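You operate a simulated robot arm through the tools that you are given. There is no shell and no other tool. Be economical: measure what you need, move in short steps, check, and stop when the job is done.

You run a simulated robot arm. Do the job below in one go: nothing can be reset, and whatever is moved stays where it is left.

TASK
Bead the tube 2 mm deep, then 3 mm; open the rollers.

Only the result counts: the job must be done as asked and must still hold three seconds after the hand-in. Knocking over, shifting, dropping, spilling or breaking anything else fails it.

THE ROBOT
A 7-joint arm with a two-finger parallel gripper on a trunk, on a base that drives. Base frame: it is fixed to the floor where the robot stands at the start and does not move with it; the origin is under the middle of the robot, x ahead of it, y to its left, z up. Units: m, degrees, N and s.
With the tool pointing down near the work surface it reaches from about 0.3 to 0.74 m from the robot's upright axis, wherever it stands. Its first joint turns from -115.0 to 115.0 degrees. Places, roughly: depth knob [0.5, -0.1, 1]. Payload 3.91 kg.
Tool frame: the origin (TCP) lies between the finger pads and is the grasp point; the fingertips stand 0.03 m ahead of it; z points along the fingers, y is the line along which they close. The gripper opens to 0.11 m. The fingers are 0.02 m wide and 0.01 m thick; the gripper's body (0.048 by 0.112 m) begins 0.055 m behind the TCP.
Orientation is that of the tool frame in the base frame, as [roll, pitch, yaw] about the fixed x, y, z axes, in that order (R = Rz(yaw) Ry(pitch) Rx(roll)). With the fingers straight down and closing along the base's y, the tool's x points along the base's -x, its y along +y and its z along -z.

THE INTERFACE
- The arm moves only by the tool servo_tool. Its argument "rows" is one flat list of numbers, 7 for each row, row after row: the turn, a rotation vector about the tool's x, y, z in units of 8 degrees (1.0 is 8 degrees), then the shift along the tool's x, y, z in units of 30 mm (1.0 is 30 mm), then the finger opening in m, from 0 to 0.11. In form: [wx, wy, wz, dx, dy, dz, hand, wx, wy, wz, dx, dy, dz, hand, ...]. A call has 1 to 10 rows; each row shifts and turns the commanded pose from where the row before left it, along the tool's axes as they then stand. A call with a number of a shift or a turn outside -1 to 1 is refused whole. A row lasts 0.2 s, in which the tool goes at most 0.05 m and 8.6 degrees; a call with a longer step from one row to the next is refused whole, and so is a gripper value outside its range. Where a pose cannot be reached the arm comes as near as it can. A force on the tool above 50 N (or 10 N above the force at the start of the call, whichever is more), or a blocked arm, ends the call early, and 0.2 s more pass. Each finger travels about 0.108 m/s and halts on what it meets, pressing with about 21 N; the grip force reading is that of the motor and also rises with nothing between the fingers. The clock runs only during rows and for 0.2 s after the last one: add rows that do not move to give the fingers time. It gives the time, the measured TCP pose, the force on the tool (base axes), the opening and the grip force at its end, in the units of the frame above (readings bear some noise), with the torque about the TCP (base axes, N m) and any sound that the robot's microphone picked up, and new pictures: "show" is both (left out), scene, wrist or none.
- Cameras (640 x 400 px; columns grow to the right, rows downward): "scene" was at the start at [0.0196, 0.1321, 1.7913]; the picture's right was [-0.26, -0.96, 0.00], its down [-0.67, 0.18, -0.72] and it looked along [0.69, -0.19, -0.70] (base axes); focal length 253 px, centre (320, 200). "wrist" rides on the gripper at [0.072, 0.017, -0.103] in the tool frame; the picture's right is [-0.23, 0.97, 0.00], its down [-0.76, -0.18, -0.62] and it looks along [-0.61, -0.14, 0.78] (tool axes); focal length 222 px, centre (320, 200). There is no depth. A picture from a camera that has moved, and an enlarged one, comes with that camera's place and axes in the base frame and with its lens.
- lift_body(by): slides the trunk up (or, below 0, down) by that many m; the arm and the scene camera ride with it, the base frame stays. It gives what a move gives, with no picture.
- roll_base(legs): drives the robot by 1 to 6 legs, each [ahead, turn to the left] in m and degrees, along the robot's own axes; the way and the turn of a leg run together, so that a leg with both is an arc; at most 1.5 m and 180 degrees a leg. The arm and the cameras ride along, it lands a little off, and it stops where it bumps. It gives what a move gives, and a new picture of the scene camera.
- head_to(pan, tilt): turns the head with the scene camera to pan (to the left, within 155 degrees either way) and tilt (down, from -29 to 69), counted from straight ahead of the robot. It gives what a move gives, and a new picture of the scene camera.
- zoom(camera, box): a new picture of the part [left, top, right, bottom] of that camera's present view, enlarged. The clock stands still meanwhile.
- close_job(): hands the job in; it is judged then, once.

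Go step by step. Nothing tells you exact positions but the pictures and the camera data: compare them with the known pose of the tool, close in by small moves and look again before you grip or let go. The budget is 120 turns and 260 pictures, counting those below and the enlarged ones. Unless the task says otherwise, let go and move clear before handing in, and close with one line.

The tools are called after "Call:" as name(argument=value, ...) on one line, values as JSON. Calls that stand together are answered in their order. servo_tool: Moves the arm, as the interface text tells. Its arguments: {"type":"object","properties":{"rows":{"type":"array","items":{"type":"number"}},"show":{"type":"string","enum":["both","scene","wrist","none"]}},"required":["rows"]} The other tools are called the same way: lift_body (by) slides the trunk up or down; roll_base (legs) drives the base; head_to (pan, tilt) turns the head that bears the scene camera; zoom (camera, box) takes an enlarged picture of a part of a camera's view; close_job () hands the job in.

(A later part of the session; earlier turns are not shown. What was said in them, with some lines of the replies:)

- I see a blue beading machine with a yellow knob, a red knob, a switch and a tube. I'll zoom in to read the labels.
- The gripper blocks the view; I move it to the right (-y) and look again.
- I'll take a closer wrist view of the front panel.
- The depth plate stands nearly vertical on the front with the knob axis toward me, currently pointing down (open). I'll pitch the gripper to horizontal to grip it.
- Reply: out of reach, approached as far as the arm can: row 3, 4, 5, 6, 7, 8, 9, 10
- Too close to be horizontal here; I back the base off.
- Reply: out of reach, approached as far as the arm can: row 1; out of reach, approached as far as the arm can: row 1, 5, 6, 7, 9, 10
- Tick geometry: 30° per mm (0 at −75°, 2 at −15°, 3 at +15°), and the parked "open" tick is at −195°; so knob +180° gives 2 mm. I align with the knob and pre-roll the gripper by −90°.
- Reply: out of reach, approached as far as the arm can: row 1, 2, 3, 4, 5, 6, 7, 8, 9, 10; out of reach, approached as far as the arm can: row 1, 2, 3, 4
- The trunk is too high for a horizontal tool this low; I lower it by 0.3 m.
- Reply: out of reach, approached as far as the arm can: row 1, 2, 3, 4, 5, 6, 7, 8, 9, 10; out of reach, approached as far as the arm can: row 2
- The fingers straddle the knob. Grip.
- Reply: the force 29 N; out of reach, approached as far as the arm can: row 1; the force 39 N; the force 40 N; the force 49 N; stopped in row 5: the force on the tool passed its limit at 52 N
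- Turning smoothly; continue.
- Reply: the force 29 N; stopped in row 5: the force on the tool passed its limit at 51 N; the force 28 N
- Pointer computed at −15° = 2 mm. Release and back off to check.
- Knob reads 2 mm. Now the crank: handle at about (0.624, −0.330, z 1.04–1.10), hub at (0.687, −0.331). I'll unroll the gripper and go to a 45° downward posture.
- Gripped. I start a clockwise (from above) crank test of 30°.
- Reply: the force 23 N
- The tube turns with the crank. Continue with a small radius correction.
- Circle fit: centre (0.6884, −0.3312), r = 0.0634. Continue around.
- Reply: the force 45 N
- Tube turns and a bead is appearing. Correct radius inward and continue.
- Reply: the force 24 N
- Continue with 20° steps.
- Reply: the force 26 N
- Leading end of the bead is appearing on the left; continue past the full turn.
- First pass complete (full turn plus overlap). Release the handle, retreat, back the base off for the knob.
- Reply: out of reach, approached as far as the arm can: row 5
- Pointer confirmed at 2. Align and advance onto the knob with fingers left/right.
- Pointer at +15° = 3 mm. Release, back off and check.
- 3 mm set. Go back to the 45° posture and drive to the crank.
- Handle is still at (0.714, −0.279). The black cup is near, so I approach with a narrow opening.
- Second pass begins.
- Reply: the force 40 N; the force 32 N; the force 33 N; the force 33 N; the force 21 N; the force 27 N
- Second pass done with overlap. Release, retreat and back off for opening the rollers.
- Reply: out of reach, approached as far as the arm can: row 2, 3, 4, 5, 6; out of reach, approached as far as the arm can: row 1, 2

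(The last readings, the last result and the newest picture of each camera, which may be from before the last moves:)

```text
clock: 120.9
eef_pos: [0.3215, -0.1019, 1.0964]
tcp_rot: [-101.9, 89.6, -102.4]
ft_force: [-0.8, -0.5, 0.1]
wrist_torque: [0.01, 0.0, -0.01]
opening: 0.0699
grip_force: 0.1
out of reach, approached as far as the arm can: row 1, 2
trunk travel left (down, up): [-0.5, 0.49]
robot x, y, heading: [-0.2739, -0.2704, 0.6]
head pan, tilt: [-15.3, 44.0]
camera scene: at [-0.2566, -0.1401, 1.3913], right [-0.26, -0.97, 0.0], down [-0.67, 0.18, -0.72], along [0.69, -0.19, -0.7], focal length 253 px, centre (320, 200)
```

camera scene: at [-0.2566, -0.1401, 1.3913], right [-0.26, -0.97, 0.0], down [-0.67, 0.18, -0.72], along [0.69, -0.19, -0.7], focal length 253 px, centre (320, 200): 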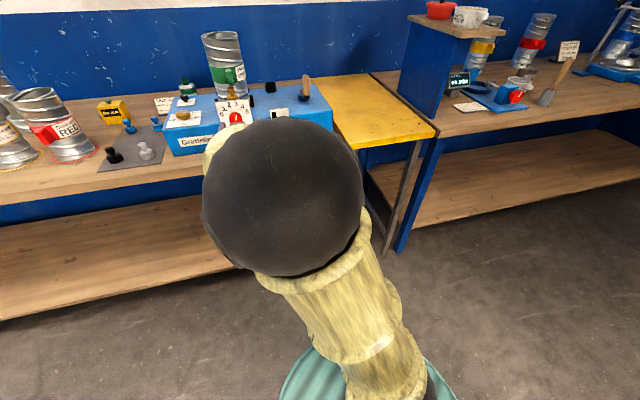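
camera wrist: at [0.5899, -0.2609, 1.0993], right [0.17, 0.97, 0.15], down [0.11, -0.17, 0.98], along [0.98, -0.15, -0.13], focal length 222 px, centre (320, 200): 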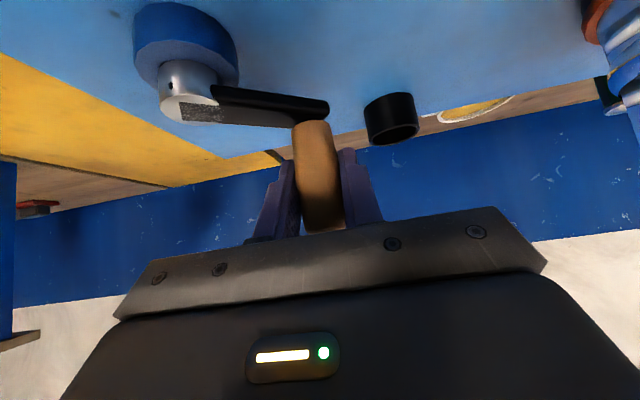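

Call:
servo_tool(rows=[0, 0, 1, 0, 0, 0, 0.07, 0, 0, 1, 0, 0, 0, 0.07, 0, 0, 1, 0, 0, 0, 0.07, 0, 0, 1, 0, 0, 0, 0.07, 0, 0, 1, 0, 0, 0, 0.07, 0, 0, 1, 0, 0, 0, 0.07, 0, 0, 1, 0, 0, 0, 0.07, 0, 0, 1, 0, 0, 0, 0.07, 0, 0, 1, 0, 0, 0, 0.07, 0, 0, 1, 0, 0, 0, 0.07], show="both")

```text
clock: 123.1
eef_pos: [0.319, -0.0998, 1.0948]
tcp_rot: [90.0, 10.3, 89.5]
ft_force: [-0.3, 0.1, -0.7]
wrist_torque: [-0.02, 0.01, 0.02]
opening: 0.07
grip_force: 0.0
trunk travel left (down, up): [-0.5, 0.49]
robot x, y, heading: [-0.2786, -0.2729, -0.0]
head pan, tilt: [-15.3, 44.0]
camera scene: at [-0.2566, -0.1401, 1.3913], right [-0.26, -0.97, 0.0], down [-0.67, 0.18, -0.72], along [0.69, -0.19, -0.7], focal length 253 px, centre (320, 200)
camera wrist: at [0.2158, -0.0248, 1.0981], right [0.0, -0.05, 1.0], down [-0.63, -0.78, -0.04], along [0.78, -0.63, -0.03], focal length 222 px, centre (320, 200)
```

scene: 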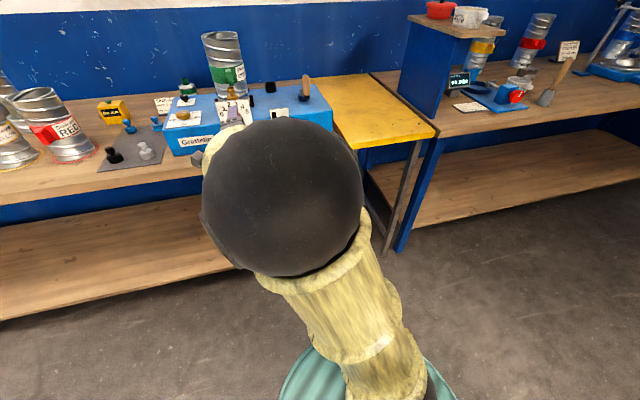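
wrist: 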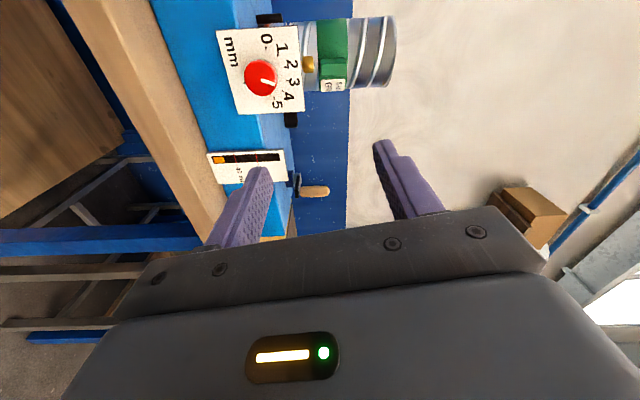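

Call:
servo_tool(rows=[0, 0, 0, 0.224, -0.45, 0.67, 0.07, 0, 0, 0, 0.224, -0.45, 0.67, 0.07, 0, 0, 0, 0.224, -0.45, 0.67, 0.07, 0, 0, 0, 0.224, -0.45, 0.67, 0.07, 0, 0, 0, 0.224, -0.45, 0.67, 0.07, 0, 0, 0, 0, 0, 0, 0.07], show="none")

```text
clock: 124.5
eef_pos: [0.3198, -0.1011, 1.0951]
tcp_rot: [90.1, 10.3, 89.6]
ft_force: [0.1, 0.2, 0.0]
wrist_torque: [-0.01, -0.01, -0.02]
opening: 0.0697
grip_force: 0.1
out of reach, approached as far as the arm can: row 1, 2, 3, 4, 5
trunk travel left (down, up): [-0.5, 0.49]
robot x, y, heading: [-0.2782, -0.2722, 0.5]
head pan, tilt: [-15.3, 44.0]
```

Call:
lift_body(by=-0.1)

Call:
servo_tool(rows=[0, 0, 0, 0.22, 0.2, 0.6, 0.07, 0, 0, 0, 0.22, 0.2, 0.6, 0.07, 0, 0, 0, 0.22, 0.2, 0.6, 0.07, 0, 0, 0, 0, 0.2, 0.6, 0.07, 0, 0, 0, 0, 0.2, 0.6, 0.07, 0, 0, 0, 0, 0, 0, 0.07], show="none")

```text
clock: 125.8
eef_pos: [0.3192, -0.1005, 0.9946]
tcp_rot: [90.0, 10.4, 89.6]
ft_force: [-0.7, -0.1, -0.4]
wrist_torque: [-0.03, 0.02, 0.0]
opening: 0.0701
grip_force: 0.1
trunk travel left (down, up): [-0.4, 0.59]
robot x, y, heading: [-0.2739, -0.2734, 0.1]
head pan, tilt: [-15.3, 44.0]
```

```text
clock: 127.2
eef_pos: [0.3505, -0.0924, 1.0522]
tcp_rot: [90.2, 10.5, 89.6]
ft_force: [0.2, 0.0, 0.1]
wrist_torque: [0.01, -0.03, 0.0]
opening: 0.07
grip_force: 0.0
out of reach, approached as far as the arm can: row 1, 2, 3, 4, 5
trunk travel left (down, up): [-0.4, 0.59]
robot x, y, heading: [-0.2743, -0.2749, 0.3]
head pan, tilt: [-15.3, 44.0]
```

Call:
lift_body(by=-0.12)

Call:
servo_tool(rows=[0, 0, 0, 0.2, 0.6, 0.3, 0.07, 0, 0, 0, 0.2, 0.6, 0.3, 0.07, 0, 0, 0, 0, 0.6, 0.3, 0.07, 0, 0, 0, 0, 0.6, 0.3, 0.07, 0, 0, 0, 0, 0.6, 0.3, 0.07, 0, 0, 0, 0, 0, 0, 0.07], show="both")

```text
clock: 128.7
eef_pos: [0.3509, -0.0913, 0.9323]
tcp_rot: [90.1, 10.4, 89.5]
ft_force: [0.3, 0.7, 0.0]
wrist_torque: [-0.01, 0.0, 0.04]
opening: 0.0701
grip_force: 0.0
trunk travel left (down, up): [-0.28, 0.71]
robot x, y, heading: [-0.2777, -0.2719, 0.2]
head pan, tilt: [-15.3, 44.0]
```

```text
clock: 130.1
eef_pos: [0.3705, -0.0691, 1.0236]
tcp_rot: [90.1, 10.4, 89.6]
ft_force: [-0.2, 0.5, -0.1]
wrist_torque: [-0.01, -0.02, -0.01]
opening: 0.0701
grip_force: 0.1
out of reach, approached as far as the arm can: row 1, 2, 3, 4, 5
trunk travel left (down, up): [-0.28, 0.71]
robot x, y, heading: [-0.2738, -0.2725, 0.5]
head pan, tilt: [-15.3, 44.0]
camera scene: at [-0.2567, -0.1402, 1.1713], right [-0.26, -0.97, 0.0], down [-0.67, 0.18, -0.72], along [0.69, -0.19, -0.7], focal length 253 px, centre (320, 200)
camera wrist: at [0.2667, 0.0058, 1.027], right [0.0, -0.05, 1.0], down [-0.63, -0.78, -0.04], along [0.78, -0.63, -0.03], focal length 222 px, centre (320, 200)
```

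scene: 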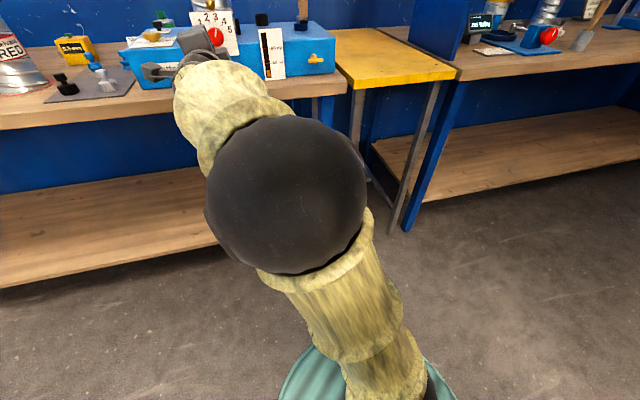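
wrist: 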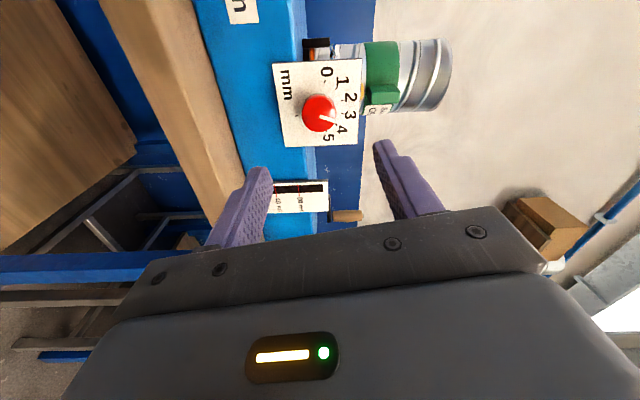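

Call:
servo_tool(rows=[0, 0, 0, -0.1, 0, 0.3, 0.07, 0, 0, 0, -0.1, 0, 0.3, 0.07, 0, 0, 0, -0.1, 0, 0.3, 0.07, 0, 0, 0, 0, 0, 0, 0.07], show="none")

```text
clock: 131.1
eef_pos: [0.3751, -0.0842, 1.0294]
tcp_rot: [90.1, 10.4, 89.7]
ft_force: [0.0, 0.1, 0.2]
wrist_torque: [0.0, -0.02, -0.02]
opening: 0.0698
grip_force: 0.1
out of reach, approached as far as the arm can: row 1, 2, 3
trunk travel left (down, up): [-0.28, 0.71]
robot x, y, heading: [-0.2777, -0.2719, 0.0]
head pan, tilt: [-15.3, 44.0]
```

Arm is in an awkward elbow configuration; I'll redo the approach the way that worked before.

Call:
servo_tool(rows=[0, 0, -1, 0, 0, -1, 0.07, 0, 0, -1, 0, 0, -0.5, 0.07, 0, 0, -1, 0, 0, 0, 0.07, 0, 0, -1, 0, 0, 0, 0.07, 0, 0, -1, 0, 0, 0, 0.07, 0, 0, -1, 0, 0, 0, 0.07, 0, 0, -1, 0, 0, 0, 0.07, 0, 0, -1, 0, 0, 0, 0.07, 0, 0, -1, 0, 0, 0, 0.07, 0, 0, -1, 0, 0, 0, 0.07], show="none")

Call:
lift_body(by=0.22)

Call:
servo_tool(rows=[0, 1, 0, 0, -0.8, 0, 0.07, 0, 1, 0, 0, -0.8, 0, 0.07, 0, 1, 0, 0, -0.8, 0, 0.07, 0, 1, 0, 0, -0.8, 0, 0.07, 0, 1, 0, 0, -0.8, -0.5, 0.07, 0, 0.75, 0, 0, -0.8, -0.5, 0.07, 0, 0, 0, 0.4, -0.4, -0.6, 0.07, 0, 0, 0, 0.4, 0, -0.6, 0.07, 0, 0, 0, 0, 0, 0, 0.07], show="scene")

```text
clock: 133.3
eef_pos: [0.3299, -0.0852, 1.0278]
tcp_rot: [-99.6, 89.5, -100.0]
ft_force: [0.4, -0.6, -0.4]
wrist_torque: [0.01, -0.01, -0.01]
opening: 0.07
grip_force: 0.1
trunk travel left (down, up): [-0.28, 0.71]
robot x, y, heading: [-0.2758, -0.2735, -0.0]
head pan, tilt: [-15.3, 44.0]
```

```text
clock: 135.6
eef_pos: [0.3301, -0.0854, 1.2474]
tcp_rot: [-102.8, 89.5, -103.3]
ft_force: [-0.3, 0.5, -0.1]
wrist_torque: [-0.01, 0.0, -0.01]
opening: 0.0701
grip_force: 0.1
trunk travel left (down, up): [-0.5, 0.49]
robot x, y, heading: [-0.2779, -0.2767, 0.4]
head pan, tilt: [-15.3, 44.0]
```

```text
clock: 137.6
eef_pos: [0.2258, -0.2253, 1.2543]
tcp_rot: [-179.3, 48.7, 178.8]
ft_force: [0.1, 0.5, -0.5]
wrist_torque: [0.02, -0.02, 0.0]
opening: 0.07
grip_force: 0.1
out of reach, approached as far as the arm can: row 1, 2, 4, 5, 6
trunk travel left (down, up): [-0.5, 0.49]
robot x, y, heading: [-0.2758, -0.2721, 0.1]
head pan, tilt: [-15.3, 44.0]
camera scene: at [-0.2566, -0.1401, 1.3912], right [-0.26, -0.97, 0.0], down [-0.67, 0.18, -0.72], along [0.69, -0.19, -0.7], focal length 253 px, centre (320, 200)
```

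scene: 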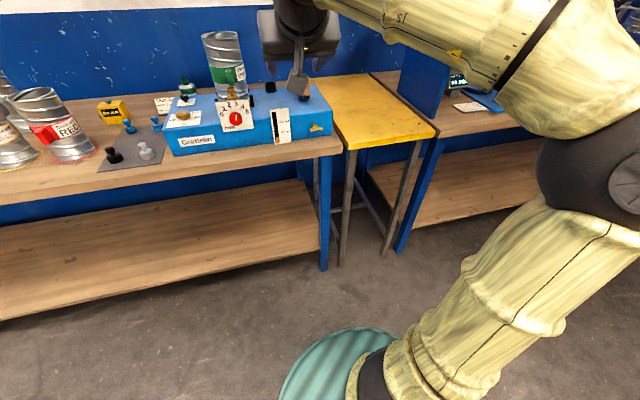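

Call:
servo_tool(rows=[0, 0, 0, 0.64, 0, 0.56, 0.07, 0, 0, 0, 0.64, 0, 0.56, 0.07, 0, 0, 0, 0.64, 0, 0.56, 0.07, 0, -0.86, 0, 0, 0.82, 0, 0.07, 0, -0.86, 0, 0, 0.82, 0, 0.07, 0, -0.86, 0, 0, 0.82, 0, 0.07, 0, -0.86, 0, 0, 0.82, 0, 0.07, 0, -0.86, 0, 0, 0.82, 0, 0.07, 0, -0.86, 0, 0, 0.82, 0, 0.07], show="none")

Call:
servo_tool(rows=[0, 0, 0, 0.7, 0, 0.8, 0.07, 0, 0, 0, 0.7, 0, 0.8, 0.07, 0, 0, 0, 0.7, 0, 0.8, 0.07, 0, 0, 0, 0.7, 0, 0.8, 0.07, 0, 0, 0, 0.7, 0, 0.8, 0.07, 0, 0, 0, 0.7, 0, 0.8, 0.07, 0, 0, 0, 0, 0, 0, 0.07], show="scene")

```text
clock: 139.6
eef_pos: [0.2255, -0.075, 1.1772]
tcp_rot: [-77.6, 89.5, -79.2]
ft_force: [-0.2, -1.5, 0.0]
wrist_torque: [0.0, 0.03, 0.02]
opening: 0.07
grip_force: 0.0
trunk travel left (down, up): [-0.5, 0.49]
robot x, y, heading: [-0.2765, -0.2702, 0.3]
head pan, tilt: [-15.3, 44.0]
```

```text
clock: 141.2
eef_pos: [0.3709, -0.0785, 1.0508]
tcp_rot: [-92.2, 89.5, -93.9]
ft_force: [0.6, -0.2, 0.8]
wrist_torque: [0.01, -0.02, 0.0]
opening: 0.0701
grip_force: 0.1
trunk travel left (down, up): [-0.5, 0.49]
robot x, y, heading: [-0.2775, -0.2748, 0.3]
head pan, tilt: [-15.3, 44.0]
camera scene: at [-0.2564, -0.1401, 1.3913], right [-0.26, -0.97, 0.0], down [-0.67, 0.18, -0.72], along [0.69, -0.19, -0.7], focal length 253 px, centre (320, 200)
```

scene: 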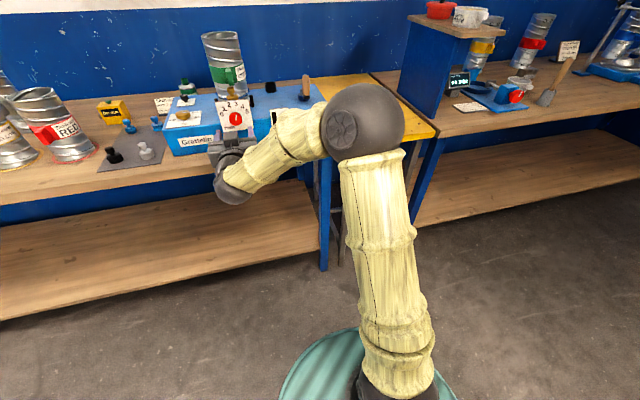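

Call:
servo_tool(rows=[0, 0, 0, 0.5, 0, 0.7, 0.07, 0, 0, 0, 0.48, 0, 0.7, 0.07, 0, 0, 1, 0, 0, 0, 0.07, 0, 0, 1, 0, 0, 0, 0.07, 0, 0, 1, 0, 0, 0, 0.07, 0, 0, 1, 0, 0, 0, 0.07, 0, 0, 1, 0, 0, 0, 0.07, 0, 0, 1, 0, 0, 0, 0.07, 0, 0, 1, 0, 0, 0, 0.07, 0, 0, 1, 0, 0, 0, 0.07], show="none")

Call:
servo_tool(rows=[0, 0, 1, 0, 0, 0, 0.07, 0, 0, 1, 0, 0, 0, 0.07, 0, 0, 1, 0, 0, 0, 0.07, 0, 0, 0.25, 0, 0, 0, 0.07, 0, 0, 0, 0, 0, 0, 0.07], show="both")

```text
clock: 143.4
eef_pos: [0.4131, -0.0826, 1.0219]
tcp_rot: [90.0, 26.3, 88.4]
ft_force: [-0.4, -0.3, -0.3]
wrist_torque: [0.01, -0.02, 0.0]
opening: 0.0701
grip_force: 0.0
trunk travel left (down, up): [-0.5, 0.49]
robot x, y, heading: [-0.2771, -0.2749, 0.3]
head pan, tilt: [-15.3, 44.0]
```

```text
clock: 144.6
eef_pos: [0.4126, -0.0831, 1.0238]
tcp_rot: [90.1, 0.4, 88.2]
ft_force: [-0.3, 0.0, -0.7]
wrist_torque: [0.03, 0.0, -0.03]
opening: 0.0702
grip_force: 0.1
trunk travel left (down, up): [-0.5, 0.49]
robot x, y, heading: [-0.2746, -0.2732, 0.4]
head pan, tilt: [-15.3, 44.0]
camera scene: at [-0.2566, -0.1402, 1.3913], right [-0.26, -0.97, 0.0], down [-0.67, 0.18, -0.72], along [0.69, -0.19, -0.7], focal length 253 px, centre (320, 200)
camera wrist: at [0.3116, -0.0072, 1.0386], right [-0.01, -0.22, 0.98], down [-0.65, -0.74, -0.17], along [0.76, -0.63, -0.14], focal length 222 px, centre (320, 200)
```

scene: 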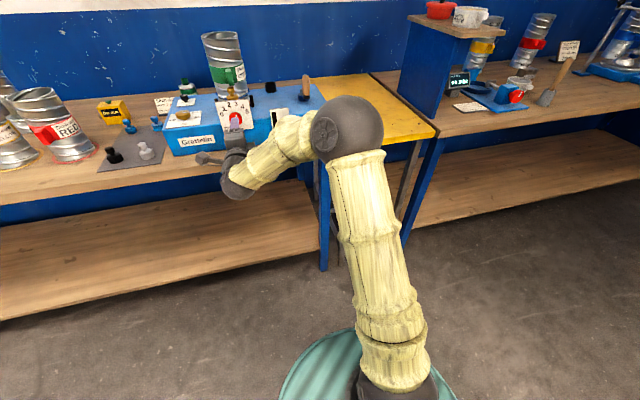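
wrist: 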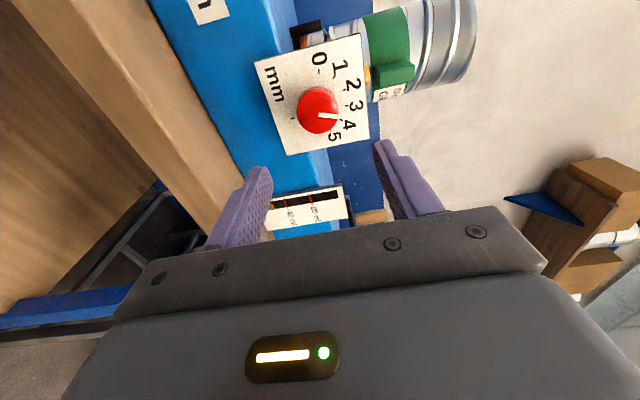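

Call:
servo_tool(rows=[0, 0.225, 0, 0.15, -0.07, 0, 0.07, 0, 0, 1, 0, 0, 0, 0.07, 0, 0, 0.9, 0, 0, 0, 0.07, 0, 0, 0, 0, 0, 0, 0.07], show="none")

```text
clock: 145.6
eef_pos: [0.4138, -0.0785, 1.0203]
tcp_rot: [90.0, -14.7, 90.1]
ft_force: [0.1, -0.4, 0.1]
wrist_torque: [-0.01, 0.0, 0.01]
opening: 0.07
grip_force: 0.0
trunk travel left (down, up): [-0.5, 0.49]
robot x, y, heading: [-0.2757, -0.2719, 0.2]
head pan, tilt: [-15.3, 44.0]
```

Call:
servo_tool(rows=[0, 0, 0, 0, 0.06, 0.7, 0.07, 0, 0, 0, 0, 0, 0.7, 0.07, 0, 0, 0, 0, 0, 0.7, 0.07, 0, 0, 0, 0, 0, 0.7, 0.07, 0, 0, 0, 0, 0, 0.65, 0.07, 0, 0, 0, 0, 0, 0, 0.07], show="wrist")

```text
clock: 147.0
eef_pos: [0.5176, -0.0776, 1.0203]
tcp_rot: [90.1, -14.7, 90.2]
ft_force: [-0.2, 0.1, -0.1]
wrist_torque: [-0.01, -0.03, -0.03]
opening: 0.07
grip_force: 0.0
trunk travel left (down, up): [-0.5, 0.49]
robot x, y, heading: [-0.2781, -0.2742, 0.2]
head pan, tilt: [-15.3, 44.0]
camera wrist: at [0.4131, -0.0107, 1.0553], right [0.0, -0.47, 0.88], down [-0.62, -0.69, -0.36], along [0.78, -0.55, -0.29], focal length 222 px, centre (320, 200)
```

wrist: 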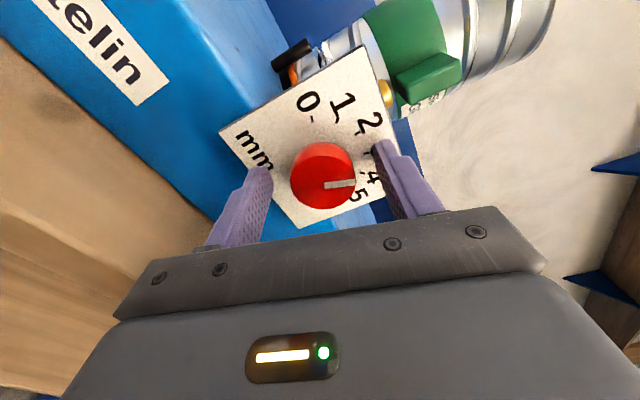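

Call:
servo_tool(rows=[0, 0, 0, 0, 0, 0, 0.045, 0, 0, 0, 0, 0, 0, 0.02, 0, 0, 0, 0, 0, 0, 0.02, 0, 0, -0.3, 0, 0, 0, 0.02, 0, 0, -0.4, 0, 0, 0, 0.02, 0, 0, -0.4, 0, 0, 0, 0.02, 0, 0, -0.4, 0, 0, 0, 0.02, 0, 0, -0.4, 0, 0, 0, 0.02], show="wrist")

```text
clock: 148.8
eef_pos: [0.5163, -0.0778, 1.0221]
tcp_rot: [90.0, 0.6, 90.3]
ft_force: [13.2, 5.5, 9.7]
wrist_torque: [-0.01, -0.46, 0.19]
opening: 0.0396
grip_force: 44.8
trunk travel left (down, up): [-0.5, 0.49]
robot x, y, heading: [-0.2785, -0.2715, 0.3]
head pan, tilt: [-15.3, 44.0]
camera wrist: at [0.4126, -0.0044, 1.0378], right [0.0, -0.22, 0.98], down [-0.62, -0.77, -0.17], along [0.78, -0.61, -0.14], focal length 222 px, centre (320, 200)
```

wrist: 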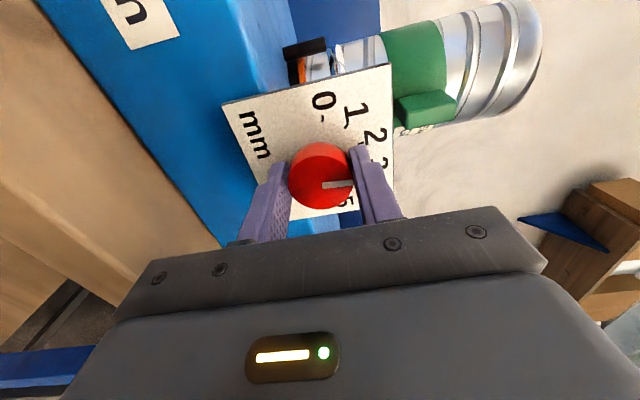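

Knob is turning back. Continue.

Call:
servo_tool(rows=[0, 0, -0.5, 0, 0, 0, 0.02, 0, 0, -0.5, 0, 0, 0, 0.02, 0, 0, -0.5, 0, 0, 0, 0.02, 0, 0, -0.5, 0, 0, 0, 0.02, 0, 0, -0.5, 0, 0, 0, 0.02, 0, 0, -0.5, 0, 0, 0, 0.02, 0, 0, -0.5, 0, 0, 0, 0.02, 0, 0, -0.5, 0, 0, 0, 0.02, 0, 0, -0.5, 0, 0, 0, 0.02, 0, 0, -0.5, 0, 0, 0, 0.02], show="none")

Call:
servo_tool(rows=[0, 0, -0.5, 0, 0, 0, 0.02, 0, 0, -0.5, 0, 0, 0, 0.02, 0, 0, -0.5, 0, 0, 0, 0.02, 0, 0, -0.5, 0, 0, 0, 0.02, 0, 0, -0.5, 0, 0, 0, 0.02, 0, 0, -0.5, 0, 0, 0, 0.02, 0, 0, -0.5, 0, 0, 0, 0.02, 0, 0, -0.5, 0, 0, 0, 0.02, 0, 0, -0.5, 0, 0, 0, 0.02], show="wrist")

```text
clock: 151.0
eef_pos: [0.5162, -0.0782, 1.0211]
tcp_rot: [90.1, 40.6, 90.1]
ft_force: [9.2, 5.7, 7.0]
wrist_torque: [-0.03, -0.12, -0.02]
opening: 0.0394
grip_force: 45.0
trunk travel left (down, up): [-0.5, 0.49]
robot x, y, heading: [-0.2744, -0.2724, 0.5]
head pan, tilt: [-15.3, 44.0]
```

```text
clock: 153.0
eef_pos: [0.5172, -0.0776, 1.0223]
tcp_rot: [90.3, 76.6, 90.5]
ft_force: [8.3, 5.5, 4.3]
wrist_torque: [-0.03, 0.98, 0.07]
opening: 0.0397
grip_force: 44.9
trunk travel left (down, up): [-0.5, 0.49]
robot x, y, heading: [-0.2774, -0.2683, 0.1]
head pan, tilt: [-15.3, 44.0]
camera wrist: at [0.4126, -0.0446, 0.9541], right [0.0, 0.89, 0.45], down [-0.62, -0.35, 0.7], along [0.78, -0.28, 0.56], focal length 222 px, centre (320, 200)
```

wrist: 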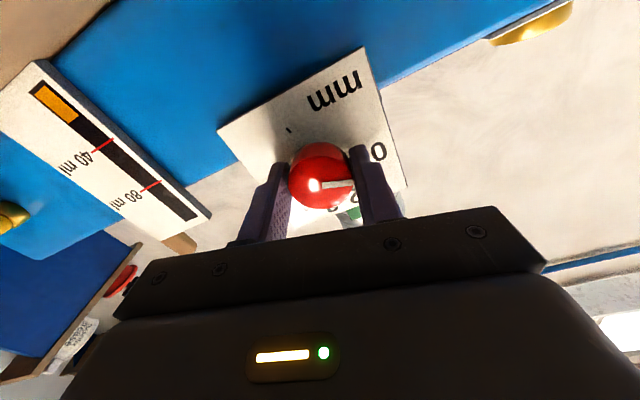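

Call:
servo_tool(rows=[0, 0, -0.5, 0, 0, 0, 0.02, 0, 0, -0.5, 0, 0, 0, 0.02, 0, 0, -0.5, 0, 0, 0, 0.02, 0, 0, -0.5, 0, 0, 0, 0.02, 0, 0, -0.5, 0, 0, 0, 0.02, 0, 0, -0.5, 0, 0, 0, 0.02, 0, 0, -0.5, 0, 0, 0, 0.02, 0, 0, -0.5, 0, 0, 0, 0.02, 0, 0, -0.5, 0, 0, 0, 0.02, 0, 0, -0.5, 0, 0, 0, 0.02], show="none")

Call:
servo_tool(rows=[0, 0, -0.5, 0, 0, 0, 0.02, 0, 0, -0.5, 0, 0, 0, 0.02, 0, 0, -0.5, 0, 0, 0, 0.02, 0, 0, -0.5, 0, 0, 0, 0.02, 0, 0, -0.5, 0, 0, 0, 0.02, 0, 0, -0.5, 0, 0, 0, 0.02, 0, 0, -0.5, 0, 0, 0, 0.02, 0, 0, -0.5, 0, 0, 0, 0.02], show="wrist")

Call:
zoom(camera="wrist", box=[220, 70, 460, 230])

```text
clock: 155.2
eef_pos: [0.5166, -0.0777, 1.0207]
tcp_rot: [-90.3, 63.5, -90.3]
ft_force: [5.9, 0.1, 1.2]
wrist_torque: [-0.01, 0.7, -1.07]
opening: 0.0395
grip_force: 44.5
trunk travel left (down, up): [-0.5, 0.49]
robot x, y, heading: [-0.2728, -0.2781, 0.3]
head pan, tilt: [-15.3, 44.0]
```

```text
clock: 157.0
eef_pos: [0.5161, -0.0801, 1.0215]
tcp_rot: [-90.0, 31.6, -90.0]
ft_force: [-11.9, -6.4, -5.0]
wrist_torque: [0.0, 0.08, -0.38]
opening: 0.0393
grip_force: 44.5
trunk travel left (down, up): [-0.5, 0.49]
robot x, y, heading: [-0.2785, -0.2733, 0.1]
head pan, tilt: [-15.3, 44.0]
camera wrist: at [0.4128, -0.1318, 0.9689], right [0.0, 0.7, -0.71], down [-0.62, 0.56, 0.55], along [0.78, 0.45, 0.44], focal length 222 px, centre (320, 200)
```

wrist: 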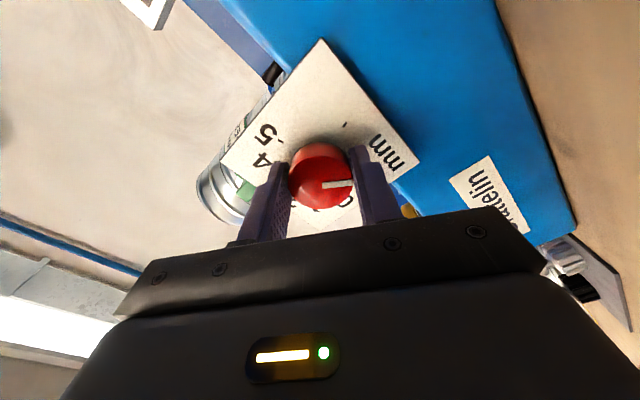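

```text
2.50 times, centred on (340, 150) of wrist
camera zoom: at [0.4128, -0.1318, 0.9689], right [0.0, 0.7, -0.71], down [-0.62, 0.56, 0.55], along [0.78, 0.45, 0.44], focal length 555 px, centre (270, 325)
```

zoom: 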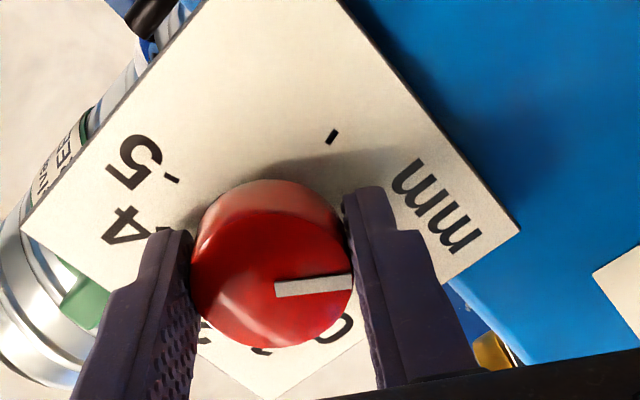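

Call:
servo_tool(rows=[0, 0, -0.5, 0, 0, 0, 0.02, 0, 0, -0.5, 0, 0, 0, 0.02, 0, 0, -0.5, 0, 0, 0, 0.02, 0, 0, -0.5, 0, 0, 0, 0.02, 0, 0, -0.5, 0, 0, 0, 0.02, 0, 0, -0.5, 0, 0, 0, 0.02, 0, 0, -0.5, 0, 0, 0, 0.02, 0, 0, -0.5, 0, 0, 0, 0.02, 0, 0, -0.5, 0, 0, 0, 0.02, 0, 0, -0.5, 0, 0, 0, 0.02], show="wrist")

Call:
zoom(camera="wrist", box=[220, 70, 460, 230])

```text
clock: 159.2
eef_pos: [0.5172, -0.0785, 1.0223]
tcp_rot: [-89.9, -8.4, -89.9]
ft_force: [1.9, -4.5, 7.2]
wrist_torque: [0.01, 0.3, 0.06]
opening: 0.0392
grip_force: 44.8
trunk travel left (down, up): [-0.5, 0.49]
robot x, y, heading: [-0.2746, -0.2735, 0.2]
head pan, tilt: [-15.3, 44.0]
camera wrist: at [0.413, -0.1533, 1.0155], right [0.0, 0.08, -1.0], down [-0.63, 0.78, 0.06], along [0.78, 0.62, 0.05], focal length 222 px, centre (320, 200)
```

wrist: 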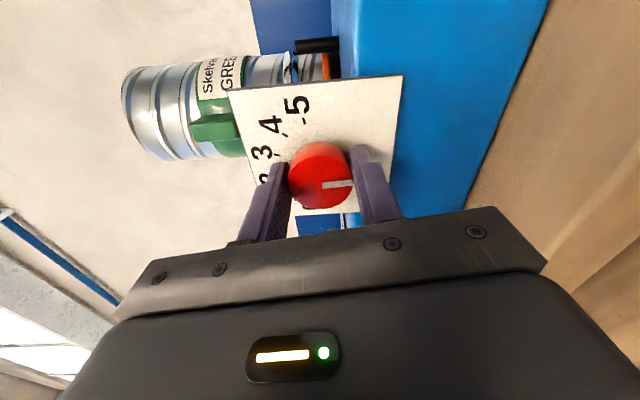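

```text
2.50 times, centred on (340, 150) of wrist
camera zoom: at [0.413, -0.1533, 1.0155], right [0.0, 0.08, -1.0], down [-0.63, 0.78, 0.06], along [0.78, 0.62, 0.05], focal length 555 px, centre (270, 325)
```

zoom: 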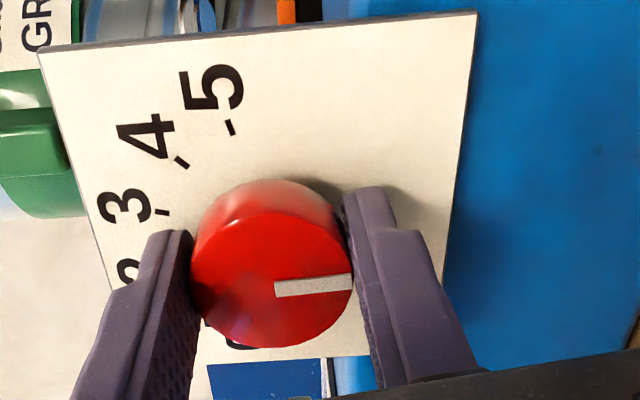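

Call:
servo_tool(rows=[0, 0, -0.4, 0, 0, 0, 0.02, 0, 0, -0.4, 0, 0, 0, 0.02, 0, 0, -0.4, 0, 0, 0, 0.02, 0, 0, -0.3, 0, 0, 0, 0.02, 0, 0, 0, 0, 0, 0, 0.02], show="wrist")

Call:
zoom(camera="wrist", box=[220, 70, 460, 230])

```text
clock: 160.4
eef_pos: [0.5169, -0.079, 1.0224]
tcp_rot: [-90.0, -20.6, -89.8]
ft_force: [12.1, -0.4, 11.4]
wrist_torque: [0.06, 0.3, -0.44]
opening: 0.0395
grip_force: 44.5
trunk travel left (down, up): [-0.5, 0.49]
robot x, y, heading: [-0.2747, -0.2709, 0.2]
head pan, tilt: [-15.3, 44.0]
camera wrist: at [0.413, -0.1529, 1.0314], right [0.0, -0.13, -0.99], down [-0.63, 0.77, -0.1], along [0.78, 0.62, -0.08], focal length 222 px, centre (320, 200)
```

wrist: 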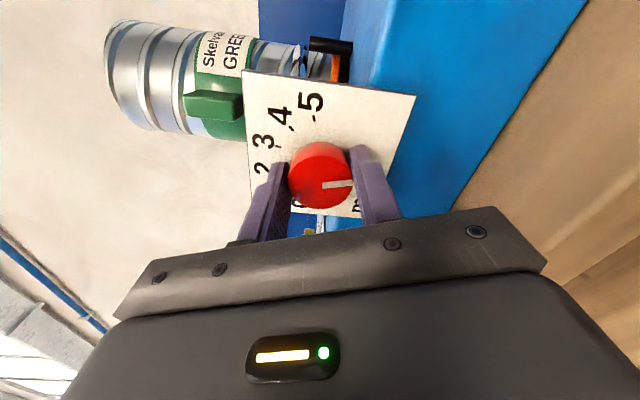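

```text
2.50 times, centred on (340, 150) of wrist
camera zoom: at [0.413, -0.1529, 1.0314], right [0.0, -0.13, -0.99], down [-0.63, 0.77, -0.1], along [0.78, 0.62, -0.08], focal length 555 px, centre (270, 325)
```

zoom: 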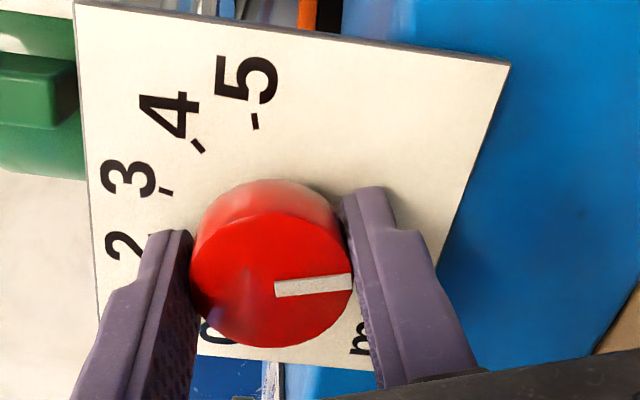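

Release, back off and inspect the pointer against the open tick.

Call:
servo_tool(rows=[0, 0, 0, 0, 0, 0, 0.05, 0, 0, 0, 0, 0, 0, 0.07, 0, 0, 0, 0, 0, 0, 0.07, 0, 0, 0, 0, 0, -1, 0.07, 0, 0, 0, 0, 0, -1, 0.07, 0, 0, 0, 0, 0, -1, 0.07, 0, 0, 0, 0, 0, -1, 0.07, 0, 0, 0, 0, 0, 0, 0.07], show="both")

Call:
zoom(camera="wrist", box=[220, 50, 460, 210])

Call:
zoom(camera="scene", box=[180, 70, 300, 150])

```text
clock: 162.2
eef_pos: [0.3941, -0.0777, 1.0217]
tcp_rot: [-90.0, -20.5, -89.8]
ft_force: [0.1, 0.1, 0.6]
wrist_torque: [0.0, 0.0, -0.01]
opening: 0.0699
grip_force: 0.1
trunk travel left (down, up): [-0.5, 0.49]
robot x, y, heading: [-0.2792, -0.271, 0.4]
head pan, tilt: [-15.3, 44.0]
camera scene: at [-0.2567, -0.14, 1.3912], right [-0.26, -0.97, 0.0], down [-0.67, 0.18, -0.72], along [0.69, -0.19, -0.69], focal length 253 px, centre (320, 200)
camera wrist: at [0.2926, -0.1526, 1.0314], right [0.0, -0.13, -0.99], down [-0.63, 0.77, -0.1], along [0.78, 0.62, -0.08], focal length 222 px, centre (320, 200)
```

scene: 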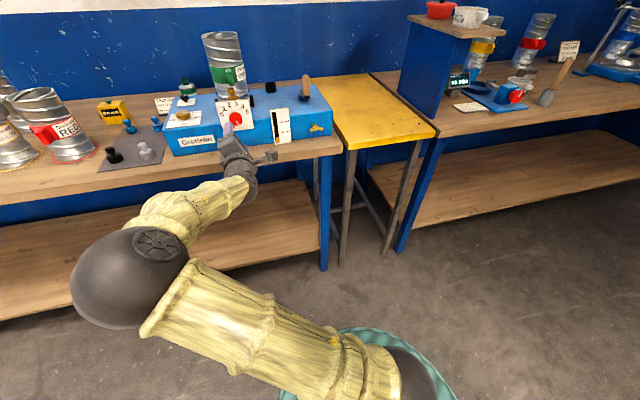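
wrist: 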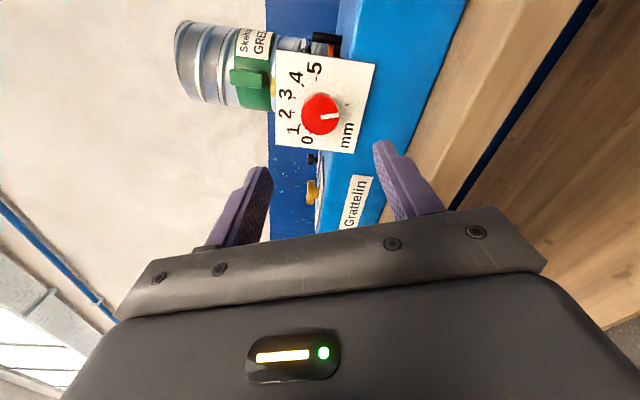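

```text
2.50 times, centred on (340, 130) of wrist
camera zoom: at [0.2926, -0.1526, 1.0314], right [0.0, -0.13, -0.99], down [-0.63, 0.77, -0.1], along [0.78, 0.62, -0.08], focal length 555 px, centre (270, 375)
```

zoom: 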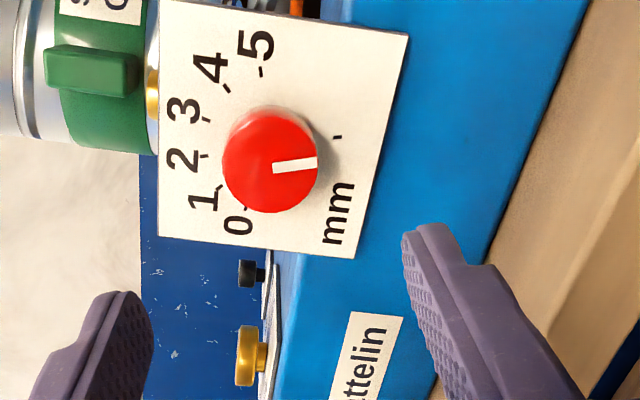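

```text
5.00 times, centred on (240, 110) of scene
camera zoom: at [-0.2567, -0.14, 1.3912], right [-0.26, -0.97, 0.0], down [-0.67, 0.18, -0.72], along [0.69, -0.19, -0.69], focal length 1264 px, centre (720, 650)
```

zoom: 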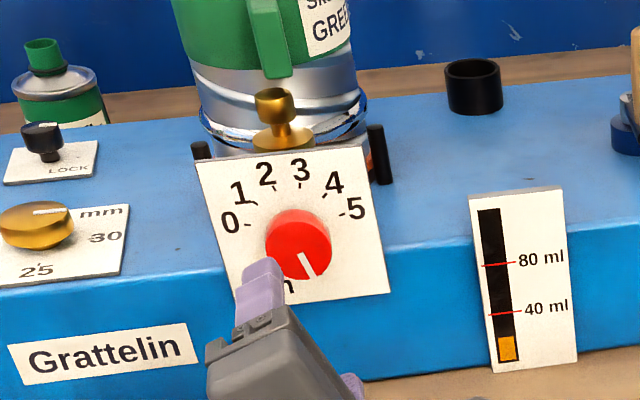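

The pointer is on the open tick. I retreat the arm clear and take a last look.

Call:
servo_tool(rows=[0, 0, 0, 0, 0, -1, 0.07, 0, 0, 0, 0, 0, -1, 0.07, 0, 0, 0, 0, 0, -1, 0.07, 0, 0, 0, 0, 0, -0.5, 0.07, 0, 0, 0, 0, 0, 0, 0.07], show="scene")

Call:
zoom(camera="scene", box=[150, 20, 350, 160])

```text
clock: 163.4
eef_pos: [0.2918, -0.0809, 1.0216]
tcp_rot: [-90.1, -20.4, -89.7]
ft_force: [-0.7, 0.4, 1.6]
wrist_torque: [0.03, 0.03, -0.03]
opening: 0.07
grip_force: 0.1
trunk travel left (down, up): [-0.5, 0.49]
robot x, y, heading: [-0.2748, -0.2716, 0.6]
head pan, tilt: [-15.3, 44.0]
camera scene: at [-0.256, -0.1401, 1.3913], right [-0.26, -0.97, 0.0], down [-0.67, 0.18, -0.72], along [0.69, -0.18, -0.7], focal length 253 px, centre (320, 200)
```

scene: 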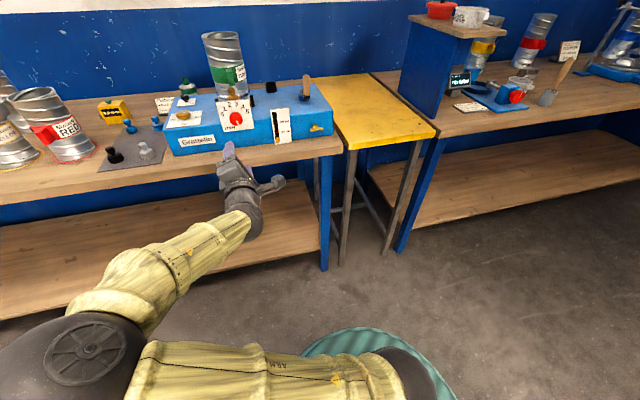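

```text
2.86 times, centred on (250, 90) of scene
camera zoom: at [-0.256, -0.1401, 1.3913], right [-0.26, -0.97, 0.0], down [-0.67, 0.18, -0.72], along [0.69, -0.18, -0.7], focal length 722 px, centre (520, 514)
```

zoom: 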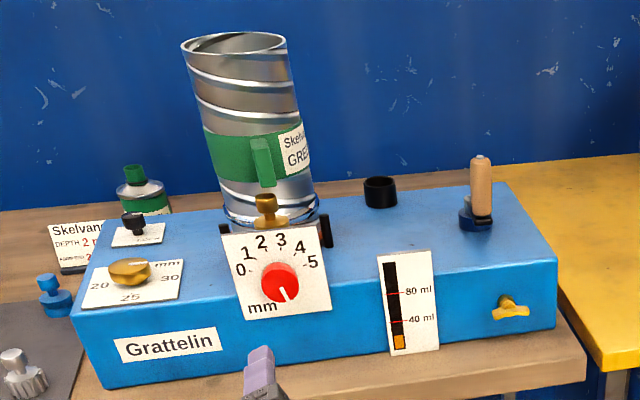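

Both passes are rolled, the rollers are open, everything else looks where it was, and the gripper is clear, so I hand the job in.

Call:
close_job()

```text
The job is handed in.
```

I beaded the tube a full turn at 2 mm, then a full turn at 3 mm, and turned the depth knob back to its open mark. I left the distance-from-end dial as I found it, at about 30 mm. The card beside the machine says 25 mm, but you didn't ask for a change.
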